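You operate a simulated robot arm through the tools that you are given. There is no shell and no other tool.

Carry out the task below with a simulated robot arm. There is one attempt and no reset: what you move stays moved.

TASK
Set the controls near the top of the packing counter. At the end: the funnel is set to over the seat; the sealer lever is set to down; the sealer switch is switched off; the heat dial is turned to 6; whatever was shut is shut again. Leave all else as you found it, and nothing knocked over. The funnel goes clockwise seen from above, to its stop. The sealer lever goes to its stop.

The check looks at the end state, three seconds after you hand in, the way a careful person would. Anything else that was tipped, shoved, dropped, spilled or broken makes it a failure.

THE ROBOT
A 6-joint arm with a two-finger parallel gripper, fixed in place. Base frame: the origin is at the foot of the arm, x ahead of it, y to its left, z up. Readings come in cm, rad, newtons and seconds.
With the tool pointing down near the work surface it reaches from about 22 to 58 cm from the base axis. Its first joint turns from -2.897 to 2.897 rad. Payload 1.5 kg.
The TCP is the grasp point between the finger pads, 3 cm short of the fingertips. In the tool frame z runs along the fingers and y along their closing line. The gripper opens to 8 cm. The fingers are 1.7 cm wide and 1.2 cm thick; the gripper's body (4 by 8.2 cm) begins 8 cm behind the TCP.
Orientation is that of the tool frame in the base frame, as a unit quaternion [w, x, y, z]. With the fingers straight down and closing along the base's y, the tool's x points along the base's -x, its y along +y and its z along -z.

THE INTERFACE
- The arm moves only by the tool apply_moves. Its argument "commands" is a list of rows, each a list of 3 entries, a list of its own where there are three numbers: the shift along the tool's x, y, z in units of 500 mm (1.0 is 500 mm), then the turn, a rotation vector about the tool's x, y, z in units of 120 degrees (1.0 is 120 degrees), then the closure in counts, from 0 (fully open) to 255 (shut). In form: [[[dx, dy, dz], [ax, ay, az], hand], ...]. A call has 1 to 20 rows; each row is the pose to reach, as a shift and turn from the pose commanded when the call began, along the tool's axes at that moment. A call with a number of a shift or a turn outside -1 to 1 is refused whole. Each row takes 0.2 s and may step no farther than 5 cm and 0.15 rad from the row before; otherwise, or with a gripper value out of range, the whole call is refused. A pose out of reach is approached as far as the arm can. The call stops where the force on the tool passes 40 N (or 10 N more than at its start, if that is more) or the arm is blocked; 0.2 s more then pass. Each finger travels about 7.2 cm/s and halts on what it meets, pressing with about 28 N; the grip force reading is that of the motor and also rises with nothing between the fingers. The clock runs only during rows and for 0.2 s after the last one: add rows that repeat a pose to give the fingers time. The reply holds the time, the measured pose of the TCP, the force on the tool along the base axes, the opening and the grip force, in the units named above and with some noise, with the torque about the TCP (base axes, N m) and any sound that the robot's microphone picked up.
- Cameras (640 x 400 px; columns grow to the right, rows downward): "scene" is fixed at [39.75, -64.33, 68.62]; the picture's right is [0.89, 0.45, 0.00], its down [0.30, -0.58, -0.76] and it looks along [-0.34, 0.67, -0.65] (base axes); focal length 214 px, centre (320, 200). "wrist" rides on the gripper at [7.2, -0.7, -12.2] in the tool frame; the picture's right is [0.09, 1.00, 0.00], its down [-0.84, 0.08, -0.54] and it looks along [-0.54, 0.05, 0.84] (tool axes); focal length 238 px, centre (320, 200). There is no depth. A picture from a camera that has moved, and an enlarged one, comes with that camera's place and axes in the base frame and with its lens. The place of the scene camera against the robot may be out by one fixed shift of up to 1.2 cm in any direction.
- get_image(camera): a new picture of that camera. The clock stands still meanwhile.
- zoom(camera, box): a new picture of the part [left, top, right, bottom] of that camera's present view, enlarged. The clock stands still meanwhile.
- hand_in(): hands the job in; it is judged then, once.

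Nothing tells you positions but the pictures and the camera data. Unless the task says otherwise, let go and move clear before handing in.

The tools are called after "Request:" as name(argument=value, ...) on one line, values as JSON. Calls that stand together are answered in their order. apply_moves: Moves the arm, as the interface text tells. Its arguments: {"type":"object","properties":{"commands":{"type":"array","items":{"type":"array"}}},"required":["commands"]} The other tools are called the same way: get_image (camera) takes a picture; zoom (camera, box) takes an enlarged picture of a part of a camera's view; hand_in () hands the job in.

At the start:

```text
time_s: 0.0
tcp_pos: [25.19, -14.37, 51.19]
ee_rot: [0.001, 0.0, 1.0, 0.0]
wrist_force: [-0.9, 0.3, 0.0]
torque: [0.03, 0.02, -0.01]
finger_gap: 8.0
grip_force: 0.0
```

scene: 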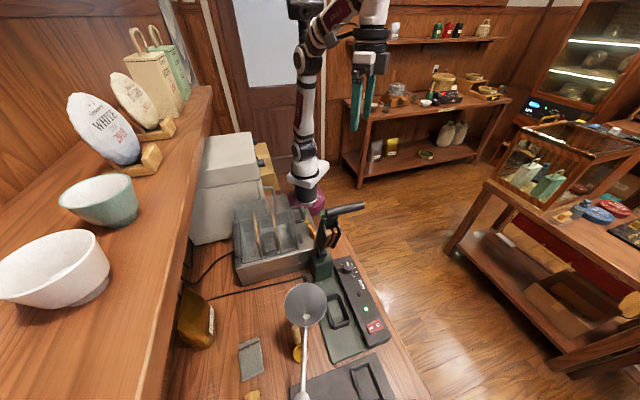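
wrist: 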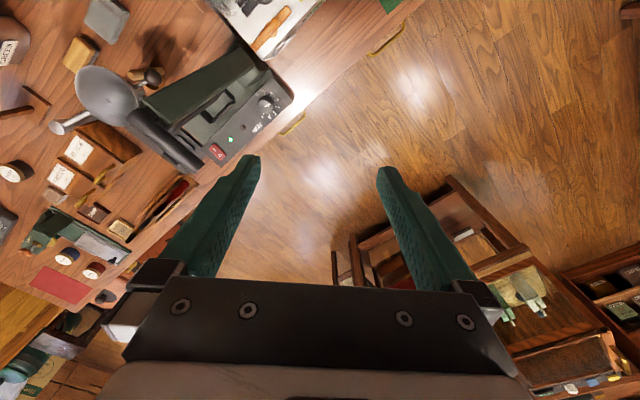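

I see the counter with a sealer (lever with black handle, red switch, dial), and a funnel on an arm. I'll look closer before moving.

Request:
zoom(camera="scene", box=[220, 190, 420, 400])

Request:
zoom(camera="scene", box=[290, 240, 400, 360])

Request:
zoom(camera="wrist", box=[40, 0, 340, 200])

Request:
get_image(camera="wrist")

```text
1.90 times, centred on (320, 295) of scene
camera zoom: at [39.75, -64.33, 68.62], right [0.89, 0.45, 0.0], down [0.3, -0.58, -0.76], along [-0.34, 0.67, -0.65], focal length 408 px, centre (320, 19)
```

zoom: 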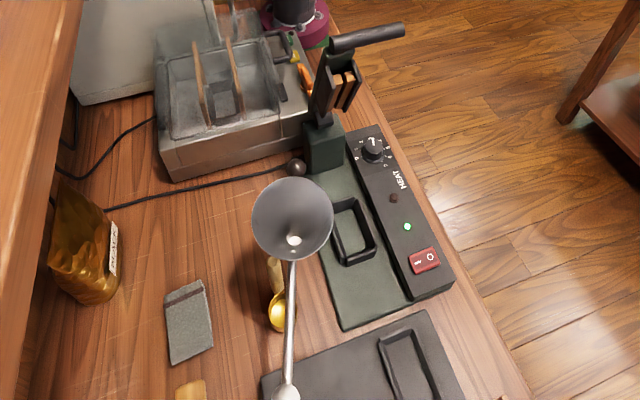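

```text
3.33 times, centred on (345, 300) of scene
camera zoom: at [39.75, -64.33, 68.62], right [0.89, 0.45, 0.0], down [0.3, -0.58, -0.76], along [-0.34, 0.67, -0.65], focal length 715 px, centre (237, -133)
```

zoom: 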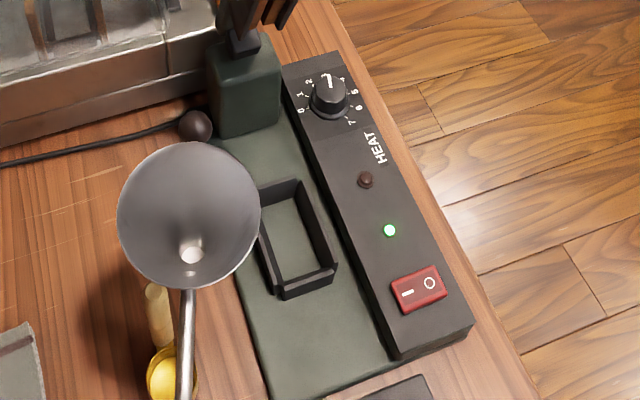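

```text
2.00 times, centred on (190, 100) of wrist
camera zoom: at [17.89, -14.92, 63.2], right [-0.09, 1.0, 0.0], down [0.84, 0.08, 0.54], along [0.54, 0.05, -0.84], focal length 477 px, centre (580, 400)
```

zoom: 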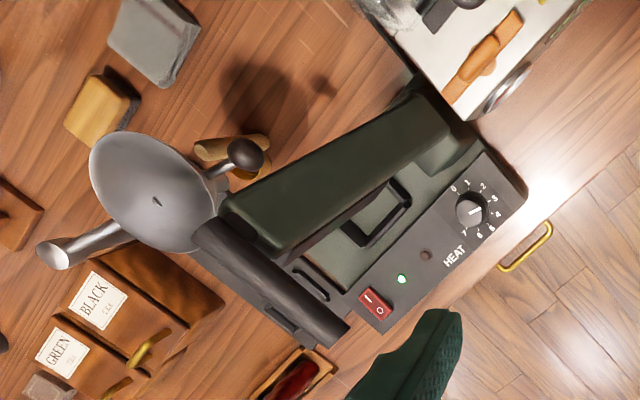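

```text
taken
camera wrist: at [17.89, -14.92, 63.2], right [-0.09, 1.0, 0.0], down [0.84, 0.08, 0.54], along [0.54, 0.05, -0.84], focal length 238 px, centre (320, 200)
```

wrist: 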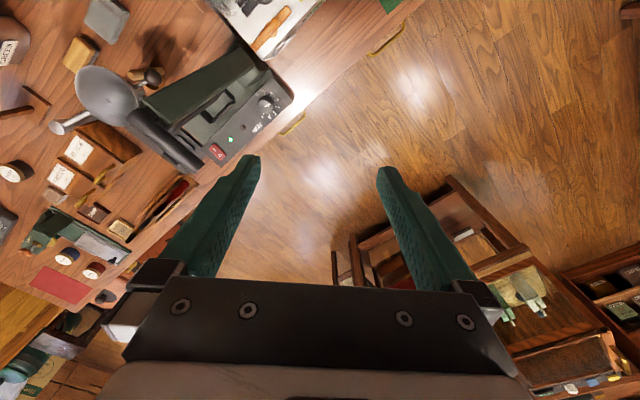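

The sealer sits about 40–58 cm from the base toward (+x, -y). The lever is raised high, the switch appears on (light lit), and the dial reads about 3. I'll turn the wrist toward it for a better view, staying high.

Request:
apply_moves(commands=[[[0.023, -0.012, 0], [0, 0, 0.0625], 0], [[0.047, -0.024, 0], [0, 0, 0.125], 0], [[0.07, -0.036, 0], [0, 0, 0.1875], 0], [[0.093, -0.048, 0], [0, 0, 0.25], 0], [[0.117, -0.06, 0], [0, 0, 0.3125], 0], [[0.14, -0.072, 0], [0, 0, 0.375], 0]])

Request:
get_image(camera="wrist")

Request:
get_image(camera="scene")

```text
time_s: 1.4
tcp_pos: [18.28, -17.9, 51.06]
ee_rot: [0.0, 0.384, 0.923, 0.0]
wrist_force: [0.2, 0.1, 0.1]
torque: [0.0, -0.01, 0.0]
finger_gap: 8.0
grip_force: 0.1
```

```text
taken
camera wrist: at [12.54, -13.19, 63.18], right [0.64, 0.77, 0.0], down [0.65, -0.54, 0.54], along [0.42, -0.35, -0.84], focal length 238 px, centre (320, 200)
```

wrist: 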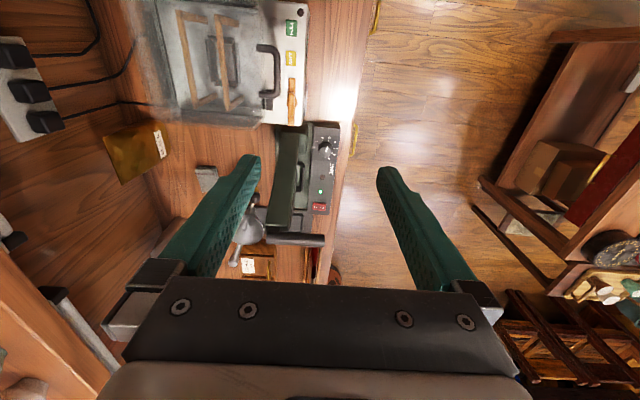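

```text
taken
```

scene: 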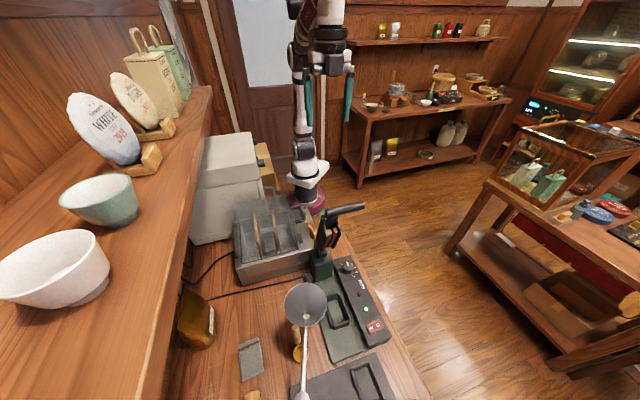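

The sealer's long axis runs roughly along the camera's vertical. I'll zoom in on it.

Request:
zoom(camera="wrist", box=[180, 100, 380, 300])

Request:
zoom(camera="scene", box=[280, 190, 400, 300])

Request:
zoom(camera="scene", box=[240, 290, 420, 400])

```text
2.00 times, centred on (280, 200) of wrist
camera zoom: at [12.54, -13.19, 63.18], right [0.64, 0.77, 0.0], down [0.65, -0.54, 0.54], along [0.42, -0.35, -0.84], focal length 477 px, centre (400, 200)
```

zoom: 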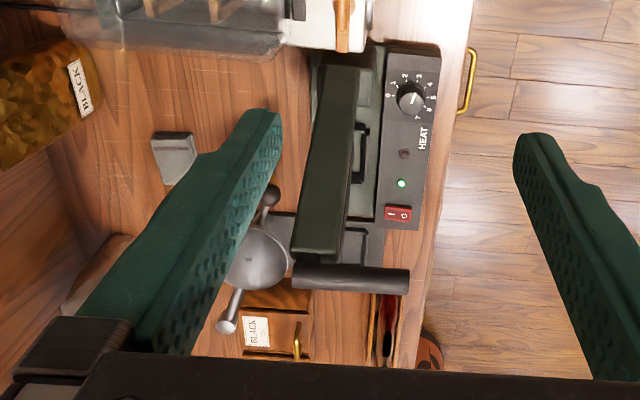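

```text
3.64 times, centred on (340, 245) of scene
camera zoom: at [39.75, -64.33, 68.62], right [0.89, 0.45, 0.0], down [0.3, -0.58, -0.76], along [-0.34, 0.67, -0.65], focal length 780 px, centre (247, 36)
```

zoom: 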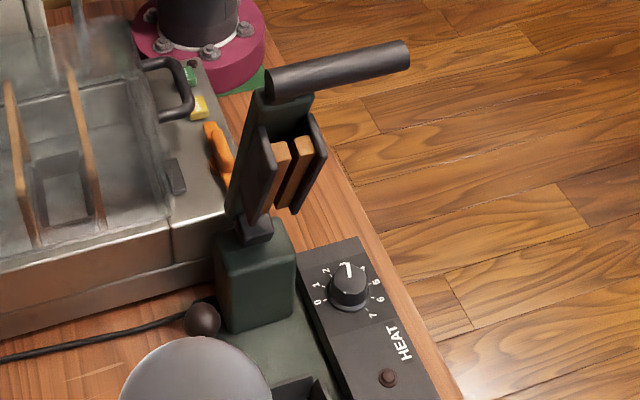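

```text
3.56 times, centred on (330, 345) of scene
camera zoom: at [39.75, -64.33, 68.62], right [0.89, 0.45, 0.0], down [0.3, -0.58, -0.76], along [-0.34, 0.67, -0.65], focal length 763 px, centre (284, -316)
```

zoom: 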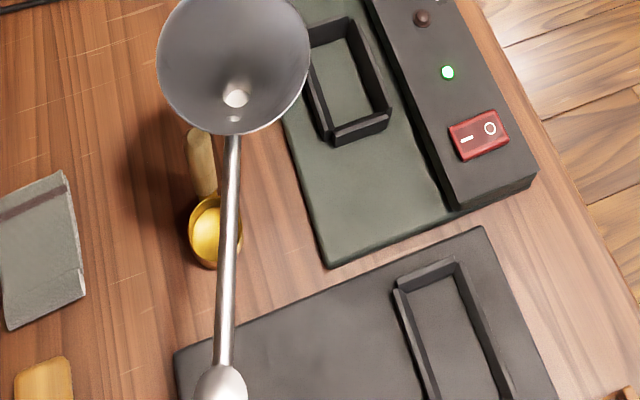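

Geometry so far (u along the sealer away from the robot, v across it, roughly 45° to base): the lever pivot is near u≈34 and the handle near u≈42, z≈36. I'll close the fingers and move behind the lever, checking as I go.

Request:
apply_moves(commands=[[[-0.02, -0.03, 0.0], [0, 0, 0], 255], [[-0.04, -0.06, 0.03], [0, 0, 0], 255], [[-0.06, -0.086, 0.08], [0, 0, 0], 255], [[-0.08, -0.086, 0.12], [0, 0, 0], 255], [[-0.08, -0.086, 0.12], [0, 0, 0], 255]])

Request:
get_image(camera="wrist")

Request:
zoom(camera="scene", box=[220, 100, 420, 300])

```text
time_s: 2.6
tcp_pos: [18.05, -23.84, 45.09]
ee_rot: [0.0, 0.382, 0.924, 0.0]
wrist_force: [-0.5, 0.4, 0.2]
torque: [-0.02, 0.0, 0.03]
finger_gap: 0.0
grip_force: 20.9
```

```text
taken
camera wrist: at [12.35, -19.12, 57.17], right [0.64, 0.77, 0.0], down [0.65, -0.54, 0.54], along [0.42, -0.35, -0.84], focal length 238 px, centre (320, 200)
```

wrist: 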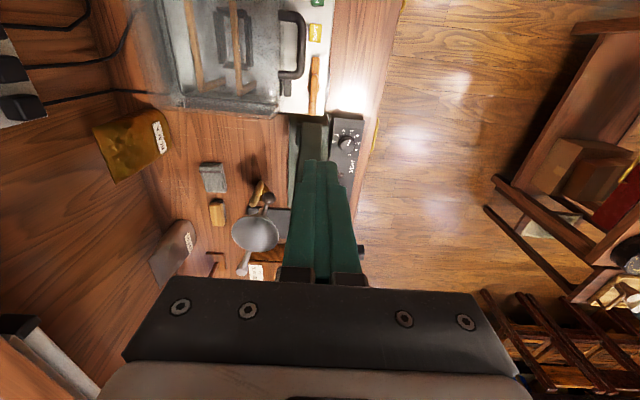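

```text
2.00 times, centred on (320, 200) of scene
camera zoom: at [39.75, -64.33, 68.62], right [0.89, 0.45, 0.0], down [0.3, -0.58, -0.76], along [-0.34, 0.67, -0.65], focal length 429 px, centre (320, 200)
```

zoom: 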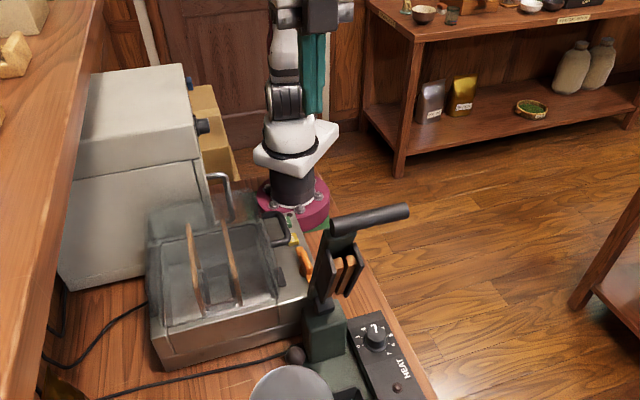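

The fingers are closed and behind the lever at the right height offset. I'll descend behind it and approach the contact.

Request:
apply_moves(commands=[[[-0.01, 0, 0.08], [0, 0, 0], 255], [[-0.02, 0, 0.16], [0, 0, 0], 255], [[-0.03, 0, 0.24], [0, 0, 0], 255], [[-0.03, 0, 0.28], [0, 0, 0], 255], [[-0.06, 0, 0.28], [0, 0, 0], 255], [[-0.09, 0, 0.28], [0, 0, 0], 255]])

Request:
get_image(camera="wrist")

Request:
zoom(camera="scene", box=[260, 140, 400, 280])

```text
time_s: 4.0
tcp_pos: [21.22, -26.87, 31.05]
ee_rot: [0.0, 0.383, 0.924, 0.0]
wrist_force: [-0.1, 0.0, -0.7]
torque: [-0.02, 0.02, 0.01]
finger_gap: 0.02
grip_force: 21.3
```

```text
taken
camera wrist: at [15.55, -22.29, 43.22], right [0.64, 0.77, 0.0], down [0.65, -0.54, 0.54], along [0.42, -0.35, -0.84], focal length 238 px, centre (320, 200)
```

wrist: 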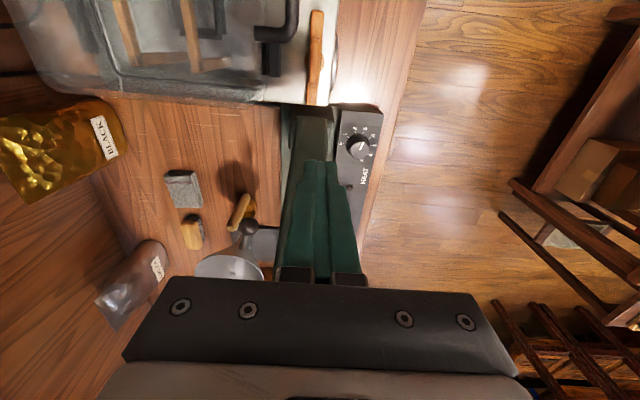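

```text
2.86 times, centred on (330, 210) of scene
camera zoom: at [39.75, -64.33, 68.62], right [0.89, 0.45, 0.0], down [0.3, -0.58, -0.76], along [-0.34, 0.67, -0.65], focal length 613 px, centre (291, 171)
```

zoom: 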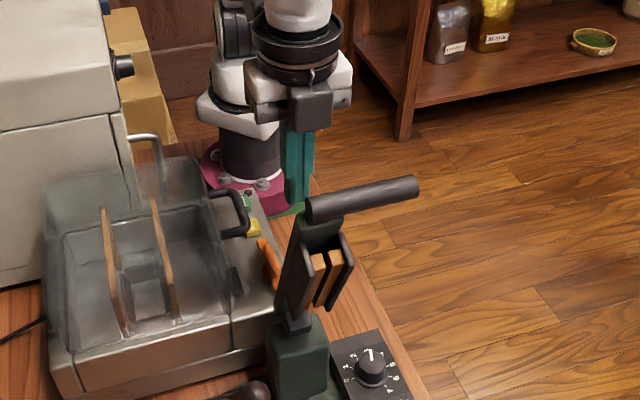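

The fingertips are about 3 cm behind the lever; I'll shift slightly to centre on it and push until I feel contact.

Request:
apply_moves(commands=[[[-0.02, -0.016, 0], [0, 0, 0], 255], [[-0.035, -0.016, 0], [0, 0, 0], 255], [[-0.05, -0.016, 0], [0, 0, 0], 255], [[-0.065, -0.016, 0], [0, 0, 0], 255], [[-0.08, -0.016, 0], [0, 0, 0], 255]])

Request:
zoom(camera="scene", box=[260, 140, 400, 280])

```text
time_s: 5.2
tcp_pos: [23.56, -30.34, 31.15]
ee_rot: [0.0, 0.383, 0.924, 0.0]
wrist_force: [-0.4, 0.0, 0.3]
torque: [-0.02, 0.0, 0.01]
finger_gap: 0.0
grip_force: 21.3
```

```text
2.86 times, centred on (330, 210) of scene
camera zoom: at [39.75, -64.33, 68.62], right [0.89, 0.45, 0.0], down [0.3, -0.58, -0.76], along [-0.34, 0.67, -0.65], focal length 613 px, centre (291, 171)
```

zoom: 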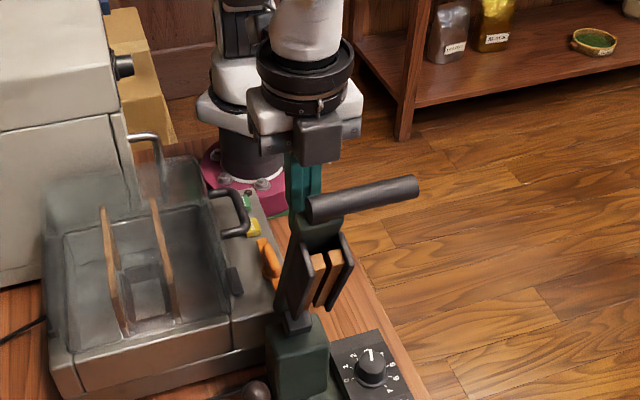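

No contact yet; the fingers line up behind the lever. I'll keep advancing.

Request:
apply_moves(commands=[[[-0.012, 0, 0], [0, 0, 0], 255], [[-0.024, 0, 0], [0, 0, 0], 255], [[-0.036, 0, 0], [0, 0, 0], 255], [[-0.048, 0, 0], [0, 0, 0], 255], [[-0.06, 0, 0], [0, 0, 0], 255]])

Request:
zoom(camera="scene", box=[260, 140, 400, 280])

Request:
get_image(camera="wrist")

```text
time_s: 6.4
tcp_pos: [25.48, -32.44, 31.19]
ee_rot: [0.0, 0.382, 0.924, 0.0]
wrist_force: [-0.1, -0.3, -0.1]
torque: [0.01, 0.04, -0.02]
finger_gap: 0.02
grip_force: 21.3
```

```text
2.86 times, centred on (330, 210) of scene
camera zoom: at [39.75, -64.33, 68.62], right [0.89, 0.45, 0.0], down [0.3, -0.58, -0.76], along [-0.34, 0.67, -0.65], focal length 613 px, centre (291, 171)
```

zoom: 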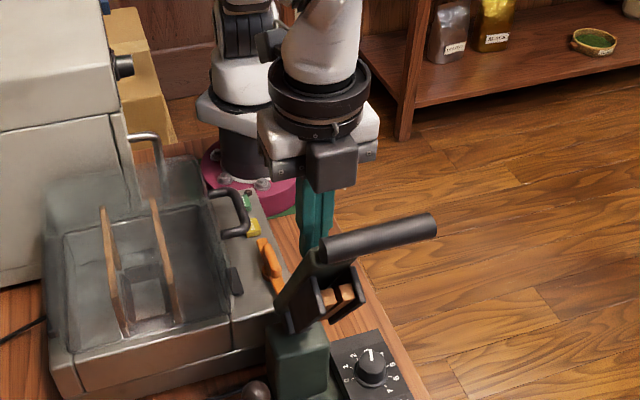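

```text
taken
camera wrist: at [19.88, -27.78, 43.22], right [0.64, 0.77, 0.0], down [0.65, -0.54, 0.54], along [0.42, -0.35, -0.84], focal length 238 px, centre (320, 200)
```

wrist: 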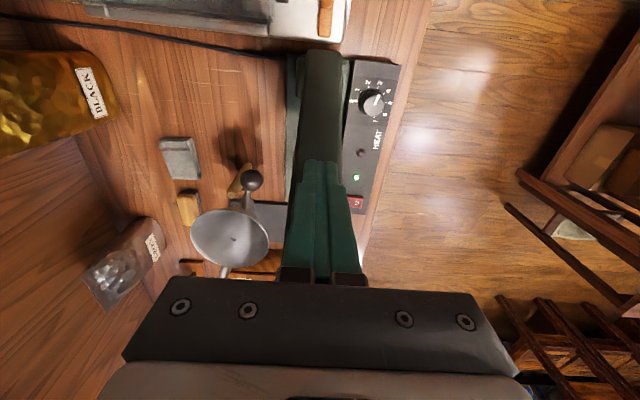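

The lever is moving with the push, with low force. I'll follow its arc downward.

Request:
apply_moves(commands=[[[-0.026, 0, 0.014], [0, 0, 0], 255], [[-0.052, 0, 0.032], [0, 0, 0], 255], [[-0.076, 0, 0.052], [0, 0, 0], 255], [[-0.098, 0, 0.074], [0, 0, 0], 255], [[-0.118, 0, 0.096], [0, 0, 0], 255], [[-0.136, 0, 0.12], [0, 0, 0], 255], [[-0.152, 0, 0.144], [0, 0, 0], 255]])

Request:
zoom(camera="scene", box=[240, 140, 420, 340])

Request:
get_image(camera="wrist")

```text
time_s: 8.0
tcp_pos: [30.94, -37.93, 23.96]
ee_rot: [0.001, 0.382, 0.924, 0.0]
wrist_force: [0.2, 0.7, -0.3]
torque: [-0.02, 0.03, 0.01]
finger_gap: 0.02
grip_force: 20.8
```

```text
2.00 times, centred on (330, 240) of scene
camera zoom: at [39.75, -64.33, 68.62], right [0.89, 0.45, 0.0], down [0.3, -0.58, -0.76], along [-0.34, 0.67, -0.65], focal length 429 px, centre (300, 120)
```

zoom: 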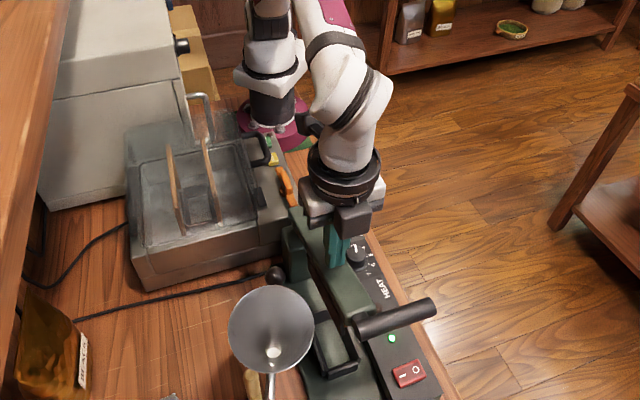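

```text
taken
camera wrist: at [25.24, -33.19, 35.98], right [0.64, 0.77, 0.0], down [0.65, -0.54, 0.54], along [0.42, -0.35, -0.84], focal length 238 px, centre (320, 200)
```

wrist: 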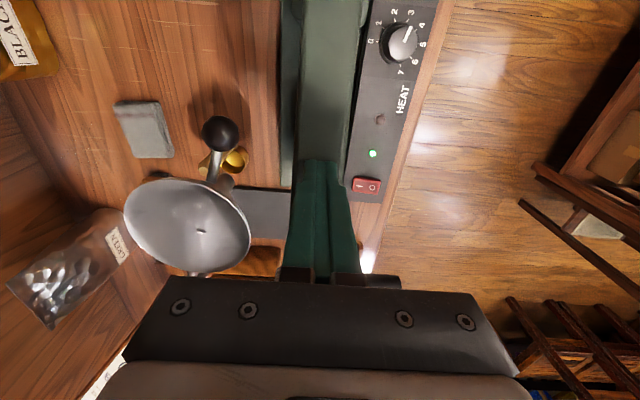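

The lever follows well. The funnel bowl is close on the -v side, so I'll shift the gripper about 1.4 cm away from it and keep following the lever down.

Request:
apply_moves(commands=[[[0.0, 0.014, -0.01], [0, 0, 0], 255], [[-0.018, 0.028, 0.026], [0, 0, 0], 255], [[-0.032, 0.028, 0.054], [0, 0, 0], 255], [[-0.044, 0.028, 0.082], [0, 0, 0], 255], [[-0.054, 0.028, 0.11], [0, 0, 0], 255], [[-0.062, 0.028, 0.138], [0, 0, 0], 255], [[-0.068, 0.028, 0.16], [0, 0, 0], 255]])

Request:
zoom(camera="scene", box=[240, 180, 420, 380])

Request:
get_image(camera="wrist")

```text
time_s: 9.3
tcp_pos: [34.01, -38.99, 18.67]
ee_rot: [0.004, 0.385, 0.923, -0.001]
wrist_force: [-6.9, 6.3, 17.5]
torque: [0.24, 0.33, -0.03]
finger_gap: 0.01
grip_force: 21.3
stopped in row 6: the force on the tool passed its limit at 102 N (the readings are from after the stop); the commanded pose is now the measured one
```

```text
2.00 times, centred on (330, 280) of scene
camera zoom: at [39.75, -64.33, 68.62], right [0.89, 0.45, 0.0], down [0.3, -0.58, -0.76], along [-0.34, 0.67, -0.65], focal length 429 px, centre (300, 40)
```

zoom: 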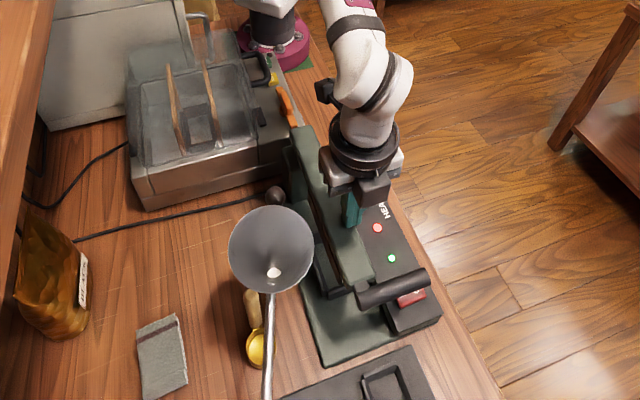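

```text
taken
camera wrist: at [28.21, -34.22, 30.72], right [0.64, 0.77, 0.0], down [0.64, -0.54, 0.55], along [0.42, -0.35, -0.84], focal length 238 px, centre (320, 200)
```

wrist: 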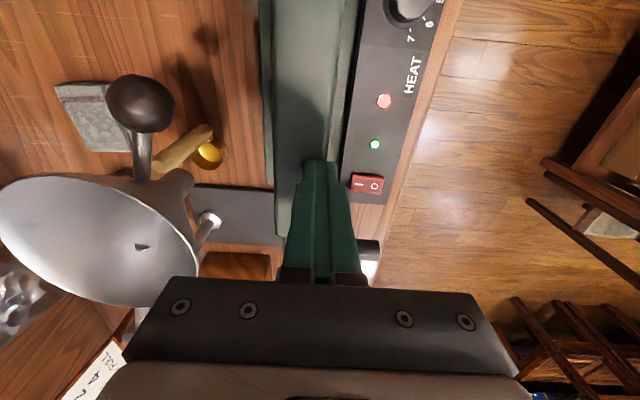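

The push met a hard stop and a red lamp lit, so the lever looks fully down. I'll lift off and check that it stays.

Request:
apply_moves(commands=[[[0.01, 0.01, -0.06], [0, 0, 0], 255], [[0.05, 0.03, -0.14], [0, 0, 0], 255], [[0.13, 0.05, -0.19], [0, 0, 0], 255], [[0.21, 0.05, -0.24], [0, 0, 0], 255], [[0.24, 0.05, -0.3], [0, 0, 0], 255]])

Request:
zoom(camera="scene", box=[270, 210, 410, 370])

Request:
get_image(camera="wrist")

```text
time_s: 10.5
tcp_pos: [27.25, -28.59, 33.3]
ee_rot: [0.003, 0.384, 0.923, 0.0]
wrist_force: [1.4, -0.3, 0.0]
torque: [0.0, 0.01, 0.02]
finger_gap: 0.0
grip_force: 21.0
```

```text
2.50 times, centred on (340, 290) of scene
camera zoom: at [39.75, -64.33, 68.62], right [0.89, 0.45, 0.0], down [0.3, -0.58, -0.76], along [-0.34, 0.67, -0.65], focal length 536 px, centre (270, -25)
```

zoom: 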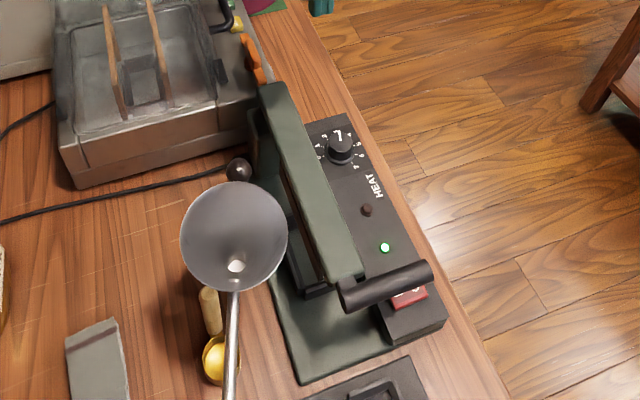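

```text
taken
camera wrist: at [21.46, -23.93, 45.44], right [0.64, 0.77, 0.0], down [0.64, -0.54, 0.55], along [0.42, -0.35, -0.84], focal length 238 px, centre (320, 200)
```

wrist: 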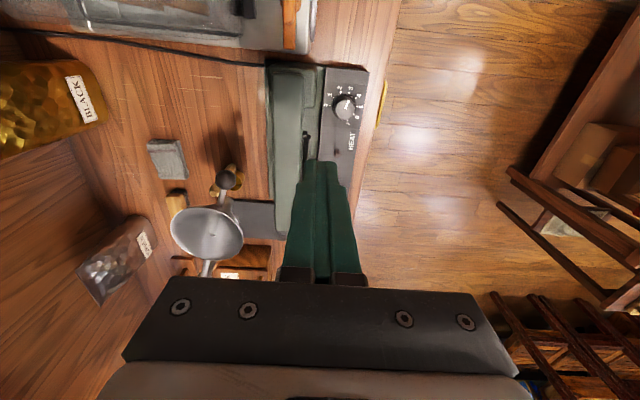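

The lever seems to have stayed down. I'll look closely at whether it's truly against its stop.

Request:
zoom(camera="scene", box=[325, 275, 400, 345])

Request:
zoom(camera="scene", box=[310, 220, 385, 290])

Request:
zoom(camera="wrist", box=[250, 60, 400, 170])

```text
5.71 times, centred on (362, 310) of scene
camera zoom: at [39.75, -64.33, 68.62], right [0.89, 0.45, 0.0], down [0.3, -0.58, -0.76], along [-0.34, 0.67, -0.65], focal length 1226 px, centre (77, -429)
```

zoom: 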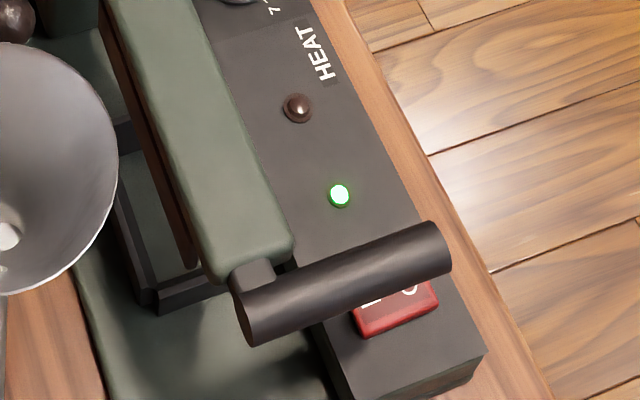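

```text
5.71 times, centred on (348, 255) of scene
camera zoom: at [39.75, -64.33, 68.62], right [0.89, 0.45, 0.0], down [0.3, -0.58, -0.76], along [-0.34, 0.67, -0.65], focal length 1226 px, centre (163, -114)
```

zoom: 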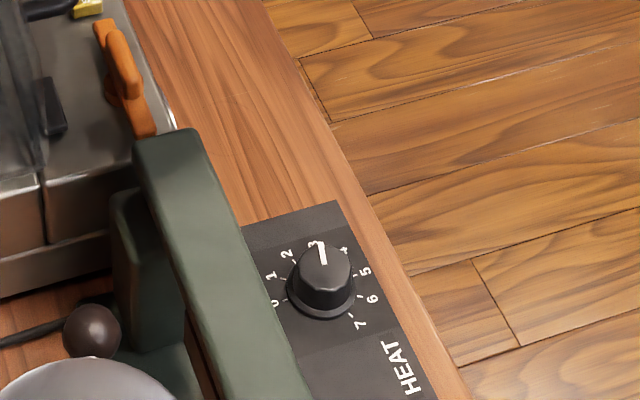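

```text
3.64 times, centred on (325, 115) of wrist
camera zoom: at [21.46, -23.93, 45.44], right [0.64, 0.77, 0.0], down [0.64, -0.54, 0.55], along [0.42, -0.35, -0.84], focal length 867 px, centre (302, 509)
```

zoom: 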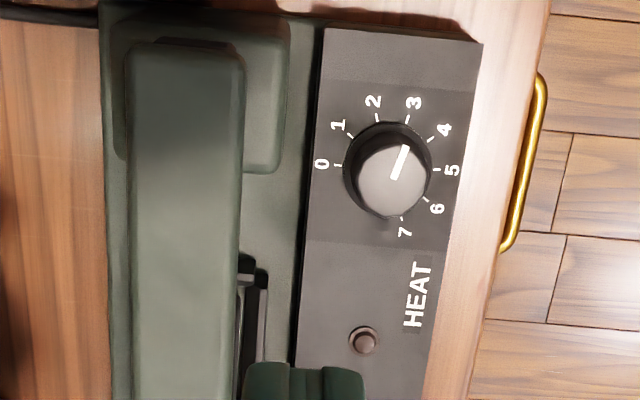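

The lever sits down on the seat frame. Next is the heat dial, which reads 3; numbers are about 36° apart, so it needs about 108° clockwise to reach 6. I'll move over it for a close look.

Request:
apply_moves(commands=[[[0.03, 0.03, 0.0], [0, 0, 0], 95], [[0.07, 0.075, 0.03], [0, 0, 0], 95], [[0.07, 0.075, 0.11], [0, 0, 0], 95], [[0.07, 0.075, 0.18], [0, 0, 0], 95], [[0.07, 0.075, 0.226], [0, 0, 0], 95]])

Request:
get_image(camera="wrist")

Request:
zoom(camera="scene", box=[290, 200, 400, 310])

```text
time_s: 11.7
tcp_pos: [27.46, -23.52, 22.12]
ee_rot: [0.004, 0.385, 0.923, -0.001]
wrist_force: [0.6, -0.2, 0.7]
torque: [-0.01, 0.0, 0.03]
finger_gap: 5.01
grip_force: 0.0
```

```text
taken
camera wrist: at [21.75, -18.82, 34.17], right [0.64, 0.77, 0.0], down [0.64, -0.54, 0.55], along [0.42, -0.35, -0.84], focal length 238 px, centre (320, 200)
```

wrist: 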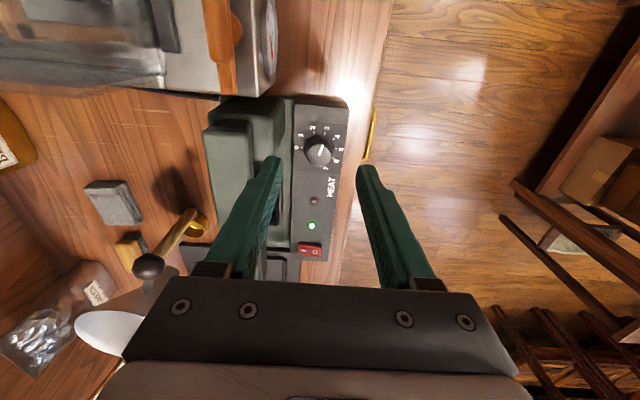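

```text
3.64 times, centred on (345, 255) of scene
camera zoom: at [39.75, -64.33, 68.62], right [0.89, 0.45, 0.0], down [0.3, -0.58, -0.76], along [-0.34, 0.67, -0.65], focal length 780 px, centre (229, 0)
```

zoom: 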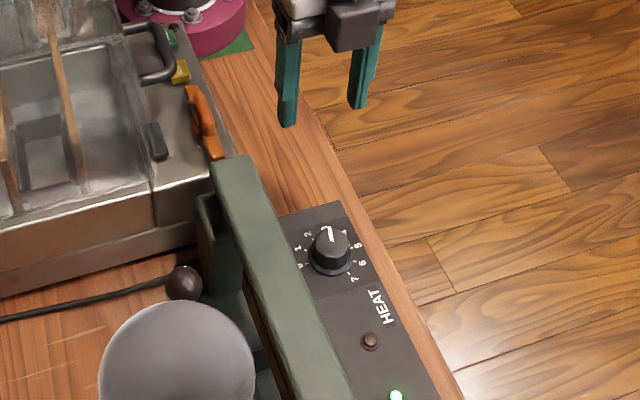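

The dial knob is at about (30.3, -26.3), z≈5. I'll move above it and pre-rotate -54° so the +108° twist stays centred.

Request:
apply_moves(commands=[[[-0.02, 0.001, 0.0], [0, 0, -0.064], 95], [[-0.04, 0.001, 0.03], [0, 0, -0.128], 95], [[-0.06, 0.001, 0.06], [0, 0, -0.192], 95], [[-0.079, 0.001, 0.09], [0, 0, -0.256], 95], [[-0.079, 0.001, 0.13], [0, 0, -0.32], 95], [[-0.079, 0.001, 0.16], [0, 0, -0.385], 95], [[-0.079, 0.001, 0.18], [0, 0, -0.45], 95]])

Request:
get_image(camera="wrist")

Request:
zoom(camera="scene", box=[290, 200, 400, 310])

```text
time_s: 13.3
tcp_pos: [30.31, -26.26, 13.17]
ee_rot: [0.003, -0.076, 0.997, -0.001]
wrist_force: [0.9, -0.7, 0.2]
torque: [-0.02, 0.02, 0.02]
finger_gap: 5.02
grip_force: 0.1
```

```text
taken
camera wrist: at [23.07, -28.01, 25.25], right [-0.24, 0.97, 0.0], down [0.81, 0.21, 0.55], along [0.53, 0.13, -0.84], focal length 238 px, centre (320, 200)
```

wrist: 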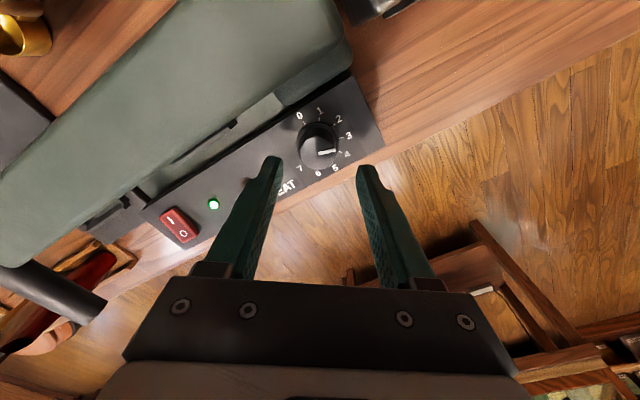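

```text
3.64 times, centred on (345, 255) of scene
camera zoom: at [39.75, -64.33, 68.62], right [0.89, 0.45, 0.0], down [0.3, -0.58, -0.76], along [-0.34, 0.67, -0.65], focal length 780 px, centre (229, 0)
```

zoom: 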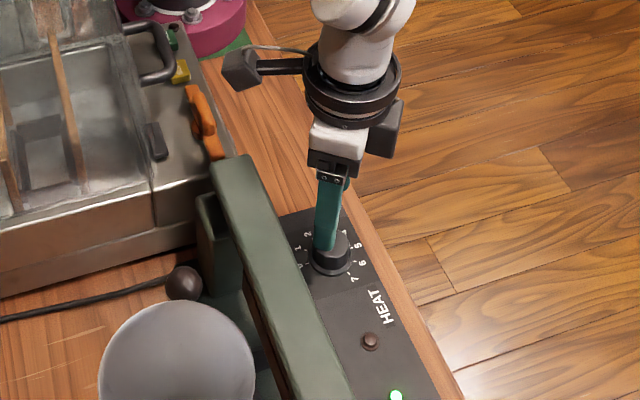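

The knob lies centred between the open fingers. I'll lower around it.

Request:
apply_moves(commands=[[[0, 0, 0.04], [0, 0, 0], 95], [[0, 0, 0.075], [0, 0, 0], 95], [[0, 0, 0.095], [0, 0, 0], 95], [[0, 0, 0.105], [0, 0, 0], 95]])

Request:
get_image(camera="wrist")

Request:
zoom(camera="scene", box=[300, 220, 380, 300])

```text
time_s: 14.3
tcp_pos: [30.27, -26.43, 7.81]
ee_rot: [0.003, -0.076, 0.997, -0.002]
wrist_force: [0.3, -0.6, 0.1]
torque: [0.03, 0.0, -0.02]
finger_gap: 5.02
grip_force: 0.1
```

```text
taken
camera wrist: at [23.13, -28.01, 20.0], right [-0.24, 0.97, 0.0], down [0.81, 0.21, 0.55], along [0.53, 0.13, -0.84], focal length 238 px, centre (320, 200)
```

wrist: 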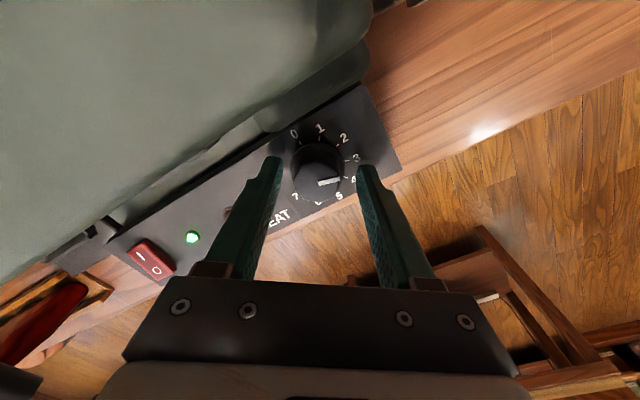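

```text
5.00 times, centred on (340, 260) of scene
camera zoom: at [39.75, -64.33, 68.62], right [0.89, 0.45, 0.0], down [0.3, -0.58, -0.76], along [-0.34, 0.67, -0.65], focal length 1072 px, centre (220, -100)
```

zoom: 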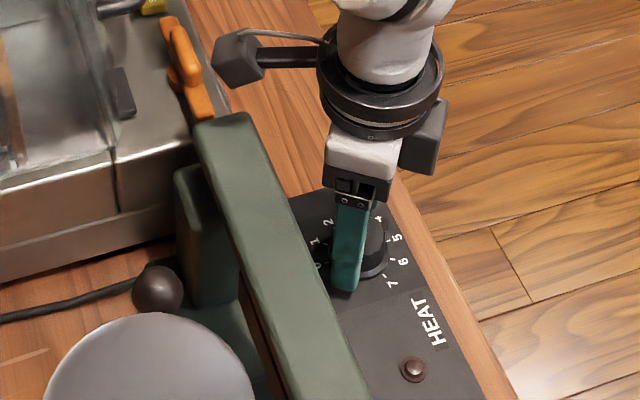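

Fingertips straddle the knob just above the panel. I'll close on it.

Request:
apply_moves(commands=[[[0, 0, 0], [0, 0, 0], 140], [[0, 0, 0], [0, 0, 0], 180], [[0, 0, 0], [0, 0, 0], 220], [[0, 0, 0], [0, 0, 0], 220]])

Request:
get_image(camera="wrist")

```text
time_s: 15.3
tcp_pos: [30.35, -26.54, 7.88]
ee_rot: [0.004, -0.077, 0.997, -0.005]
wrist_force: [5.8, -32.3, -7.1]
torque: [-0.88, -0.33, -0.12]
finger_gap: 3.6
grip_force: 42.7
```

```text
taken
camera wrist: at [23.17, -28.12, 20.06], right [-0.24, 0.97, -0.01], down [0.81, 0.21, 0.55], along [0.53, 0.13, -0.84], focal length 238 px, centre (320, 200)
```

wrist: 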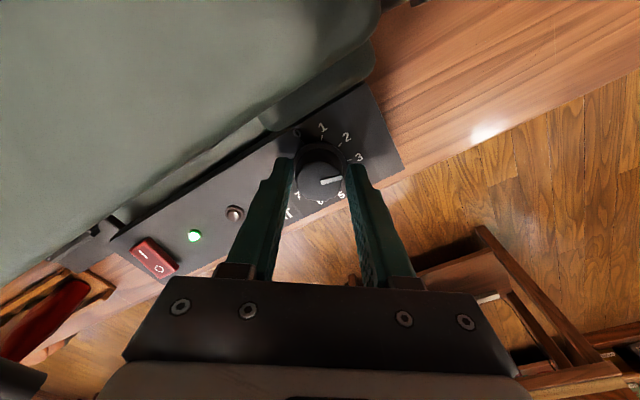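

The knob is gripped, but a sideways force shows I'm off centre by a couple of mm toward +y. I'll ease over to null it.

Request:
apply_moves(commands=[[[0, -0.002, 0], [0, 0, 0], 220], [[0, -0.004, 0], [0, 0, 0], 220], [[0, -0.004, 0], [0, 0, 0], 220]])

```text
time_s: 16.1
tcp_pos: [30.38, -26.5, 8.01]
ee_rot: [0.002, -0.076, 0.997, -0.002]
wrist_force: [0.8, -7.9, 31.6]
torque: [-0.28, -0.04, -0.02]
finger_gap: 3.6
grip_force: 42.7
```

The sideways force dropped, but now something pushes upward, probably the knob skirt under the fingertips. I'll raise by 2 mm.

Request:
apply_moves(commands=[[[0, -0.0005, -0.003], [0, 0, 0], 220], [[0, -0.001, -0.005], [0, 0, 0], 220], [[0, -0.001, -0.005], [0, 0, 0], 220]])

Request:
get_image(camera="wrist")

```text
time_s: 16.9
tcp_pos: [30.38, -26.54, 8.19]
ee_rot: [0.002, -0.076, 0.997, -0.001]
wrist_force: [14.5, -5.5, -14.9]
torque: [-0.21, -0.39, -0.05]
finger_gap: 3.52
grip_force: 42.4
```

```text
taken
camera wrist: at [23.18, -28.22, 20.19], right [-0.24, 0.97, 0.0], down [0.81, 0.2, 0.55], along [0.53, 0.13, -0.84], focal length 238 px, centre (320, 200)
```

wrist: 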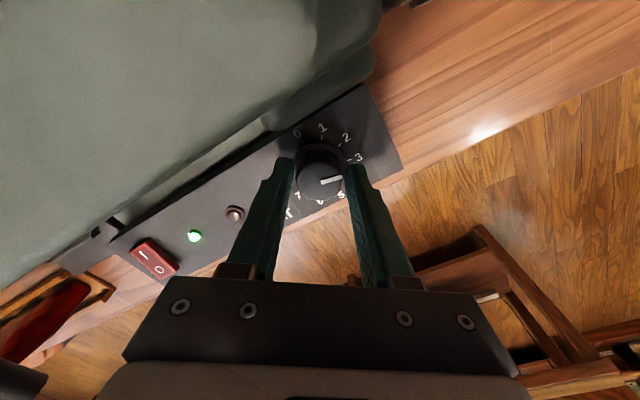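

The grip is centred on the tapered knob. I'll turn it clockwise a little as a test.

Request:
apply_moves(commands=[[[0, 0, 0], [0, 0, 0.05], 225], [[0, 0, 0], [0, 0, 0.1], 225], [[0, 0, 0], [0, 0, 0.15], 225], [[0, 0, 0], [0, 0, 0.2], 225]])

Request:
get_image(camera="wrist")

```text
time_s: 18.0
tcp_pos: [30.46, -26.37, 8.26]
ee_rot: [0.0, 0.132, 0.991, 0.001]
wrist_force: [1.2, 2.6, 0.8]
torque: [0.2, -0.24, 0.01]
finger_gap: 3.56
grip_force: 41.7
stopped in row 4: the force on the tool passed its limit at 42 N (the readings are from after the stop); the commanded pose is now the measured one
```

```text
taken
camera wrist: at [23.08, -25.13, 20.22], right [0.17, 0.99, 0.0], down [0.83, -0.15, 0.54], along [0.54, -0.09, -0.84], focal length 238 px, centre (320, 200)
```

wrist: 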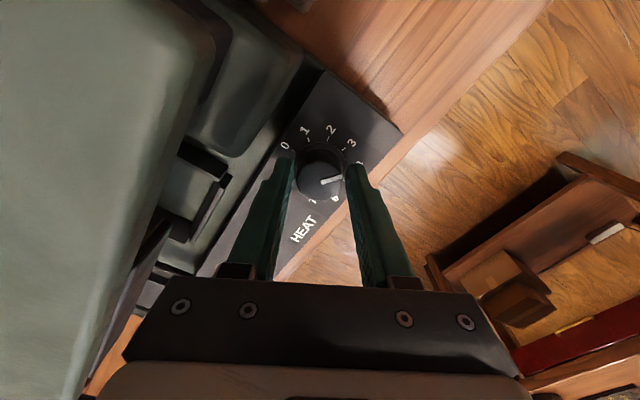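

The knob turns with the gripper (about 24° so far) and the forces relaxed. I'll continue in small steps.

Request:
apply_moves(commands=[[[0, 0, 0], [0, 0, 0.05], 225], [[0, 0, 0], [0, 0, 0.1], 225], [[0, 0, 0], [0, 0, 0.15], 225], [[0, 0, 0], [0, 0, 0.2], 225], [[0, 0, 0], [0, 0, 0.25], 225]])

Request:
get_image(camera="wrist")

```text
time_s: 19.1
tcp_pos: [30.5, -26.2, 8.16]
ee_rot: [0.002, 0.351, 0.936, 0.002]
wrist_force: [0.8, 1.7, 0.5]
torque: [-0.03, -0.32, 0.03]
finger_gap: 3.53
grip_force: 42.6
stopped in row 5: the force on the tool passed its limit at 42 N (the readings are from after the stop); the commanded pose is now the measured one
```

```text
taken
camera wrist: at [24.41, -22.03, 20.24], right [0.58, 0.81, 0.01], down [0.68, -0.49, 0.54], along [0.44, -0.31, -0.84], focal length 238 px, centre (320, 200)
```

wrist: 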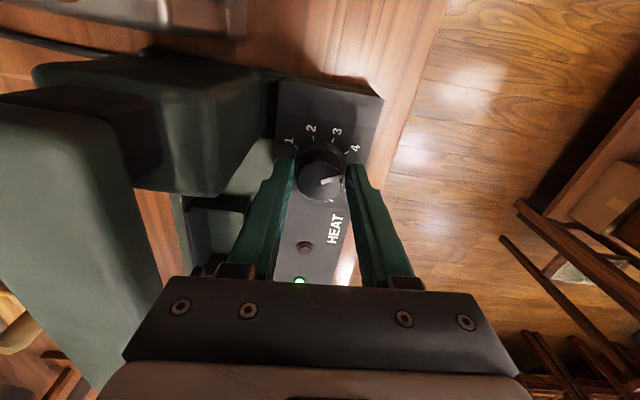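

About 50° done. Continuing.

Request:
apply_moves(commands=[[[0, 0, 0], [0, 0, 0.05], 225], [[0, 0, 0], [0, 0, 0.1], 225], [[0, 0, 0], [0, 0, 0.15], 225], [[0, 0, 0], [0, 0, 0.2], 225], [[0, 0, 0], [0, 0, 0.25], 225]])

Request:
get_image(camera="wrist")

```text
time_s: 20.1
tcp_pos: [30.62, -26.17, 8.21]
ee_rot: [0.001, 0.531, 0.847, 0.004]
wrist_force: [2.4, 0.1, -1.4]
torque: [0.1, -0.18, 0.0]
finger_gap: 3.53
grip_force: 42.3
stopped in row 5: the force on the tool passed its limit at 43 N (the readings are from after the stop); the commanded pose is now the measured one
```

```text
taken
camera wrist: at [26.64, -19.98, 20.26], right [0.86, 0.52, 0.01], down [0.43, -0.72, 0.54], along [0.28, -0.46, -0.84], focal length 238 px, centre (320, 200)
```

wrist: 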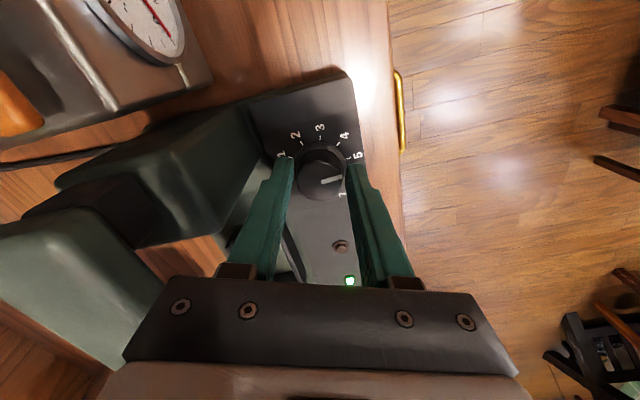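

Pointer is near 5 now; one more step of about 35°.

Request:
apply_moves(commands=[[[0, 0, 0], [0, 0, 0.05], 225], [[0, 0, 0], [0, 0, 0.1], 225], [[0, 0, 0], [0, 0, 0.15], 225], [[0, 0, 0], [0, 0, 0.2], 225]])

```text
time_s: 21.1
tcp_pos: [30.66, -26.18, 8.11]
ee_rot: [0.001, 0.685, 0.729, 0.005]
wrist_force: [2.0, -0.2, -3.2]
torque: [0.22, -0.24, -0.04]
finger_gap: 3.52
grip_force: 42.1
stopped in row 4: the force on the tool passed its limit at 42 N (the readings are from after the stop); the commanded pose is now the measured one
```

Request:
apply_moves(commands=[[[0, 0, 0], [0, 0, 0.05], 225], [[0, 0, 0], [0, 0, 0.1], 225], [[0, 0, 0], [0, 0, 0.107], 225]])

Request:
get_image(camera="wrist")

```text
time_s: 21.9
tcp_pos: [30.77, -26.08, 8.22]
ee_rot: [0.002, 0.762, 0.647, 0.005]
wrist_force: [26.4, 3.6, -18.4]
torque: [0.02, -0.66, 0.13]
finger_gap: 3.5
grip_force: 42.0
```

```text
taken
camera wrist: at [31.04, -18.92, 20.33], right [1.0, -0.07, 0.01], down [-0.06, -0.84, 0.54], along [-0.03, -0.54, -0.84], focal length 238 px, centre (320, 200)
```

wrist: 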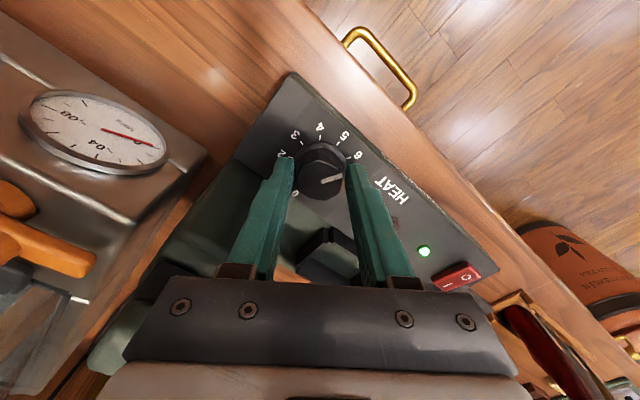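

The tool has turned 108°. I'll release, lift and check the pointer.

Request:
apply_moves(commands=[[[0, 0, 0], [0, 0, 0], 160], [[0, 0, 0], [0, 0, 0], 95], [[0, 0, 0], [0, 0, 0], 95], [[0, 0, -0.04], [0, 0, 0], 95], [[0, 0, -0.1], [0, 0, 0], 95], [[0, 0, -0.18], [0, 0, 0], 95]])

Request:
get_image(camera="wrist")

Request:
zoom(camera="scene", box=[310, 220, 385, 290])

```text
time_s: 23.3
tcp_pos: [30.5, -26.15, 17.17]
ee_rot: [0.0, 0.762, 0.647, 0.005]
wrist_force: [0.6, -0.8, -0.8]
torque: [0.03, -0.04, 0.01]
finger_gap: 5.02
grip_force: 0.0
```

```text
taken
camera wrist: at [30.91, -19.01, 29.38], right [1.0, -0.07, 0.01], down [-0.06, -0.84, 0.54], along [-0.03, -0.54, -0.84], focal length 238 px, centre (320, 200)
```

wrist: 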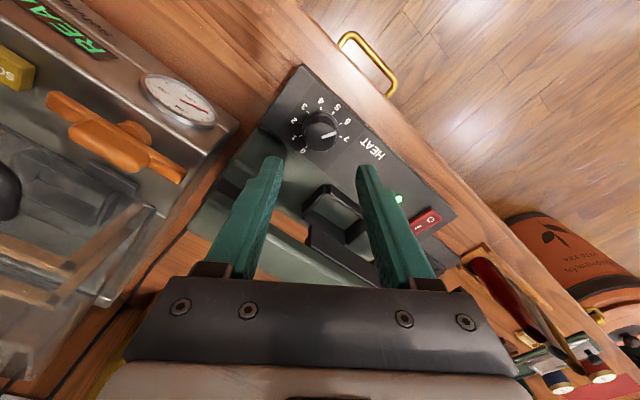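

```text
5.71 times, centred on (348, 255) of scene
camera zoom: at [39.75, -64.33, 68.62], right [0.89, 0.45, 0.0], down [0.3, -0.58, -0.76], along [-0.34, 0.67, -0.65], focal length 1226 px, centre (163, -114)
```

zoom: 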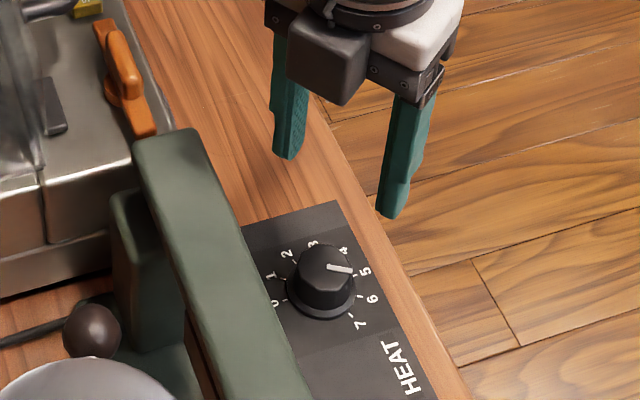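

Request:
zoom(camera="wrist", box=[270, 80, 390, 180])

Request:
zoom(camera="scene", box=[325, 255, 365, 285])

```text
4.00 times, centred on (330, 130) of wrist
camera zoom: at [30.91, -19.01, 29.38], right [1.0, -0.07, 0.01], down [-0.06, -0.84, 0.54], along [-0.03, -0.54, -0.84], focal length 953 px, centre (280, 480)
```

zoom: 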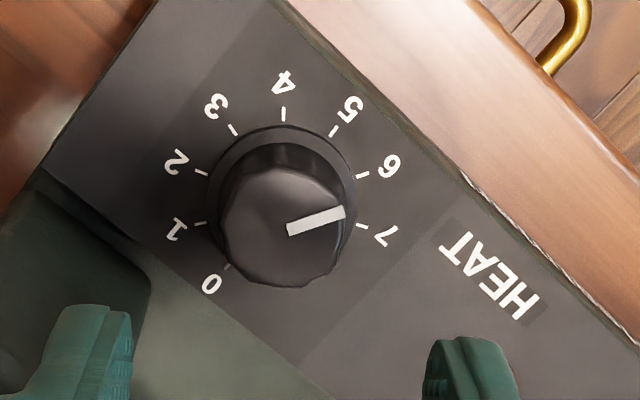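

```text
13.33 times, centred on (345, 270) of scene
camera zoom: at [39.75, -64.33, 68.62], right [0.89, 0.45, 0.0], down [0.3, -0.58, -0.76], along [-0.34, 0.67, -0.65], focal length 2860 px, centre (-13, -733)
```

zoom: 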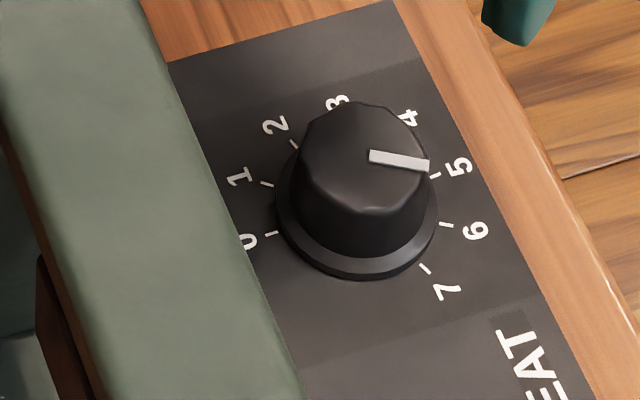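

The pointer lines up with the 6 mark. Next is the switch ("O" end on the outer side): I'll raise, undo the wrist turn, close the fingers and look at it.

Request:
apply_moves(commands=[[[0, 0, -0.05], [0, 0, -0.06], 255], [[0, 0, -0.1], [0, 0, -0.12], 255], [[-0.01, 0.02, -0.15], [0, 0, -0.18], 255], [[-0.02, 0.04, -0.196], [0, 0, -0.24], 255], [[-0.03, 0.06, -0.196], [0, 0, -0.3], 255], [[-0.04, 0.085, -0.196], [0, 0, -0.36], 255], [[-0.051, 0.111, -0.196], [0, 0, -0.42], 255], [[-0.051, 0.111, -0.196], [0, 0, -0.45], 255]])

Request:
get_image(camera="wrist")

Request:
zoom(camera="scene", box=[290, 240, 420, 360])

```text
time_s: 25.1
tcp_pos: [35.66, -29.73, 26.95]
ee_rot: [0.002, 0.384, 0.923, 0.004]
wrist_force: [-0.1, -0.2, -1.0]
torque: [0.0, 0.01, -0.01]
finger_gap: 0.01
grip_force: 21.2
```

```text
taken
camera wrist: at [29.8, -25.04, 39.08], right [0.64, 0.77, 0.01], down [0.64, -0.54, 0.54], along [0.42, -0.34, -0.84], focal length 238 px, centre (320, 200)
```

wrist: 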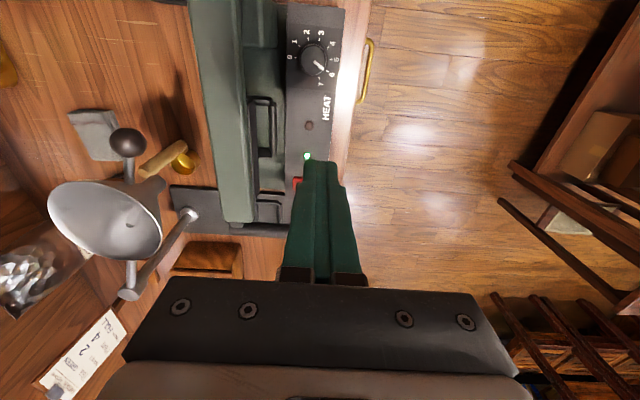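

```text
3.33 times, centred on (355, 300) of scene
camera zoom: at [39.75, -64.33, 68.62], right [0.89, 0.45, 0.0], down [0.3, -0.58, -0.76], along [-0.34, 0.67, -0.65], focal length 715 px, centre (203, -133)
```

zoom: 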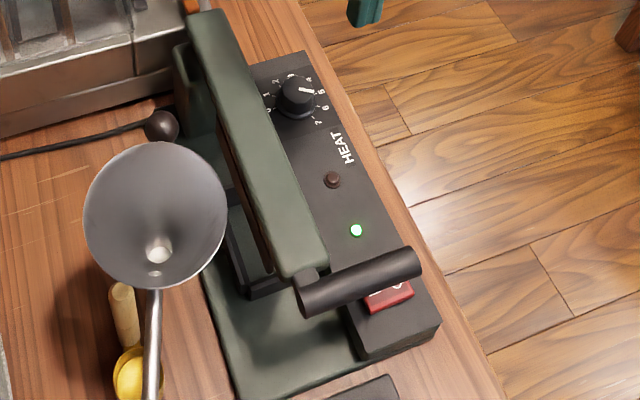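

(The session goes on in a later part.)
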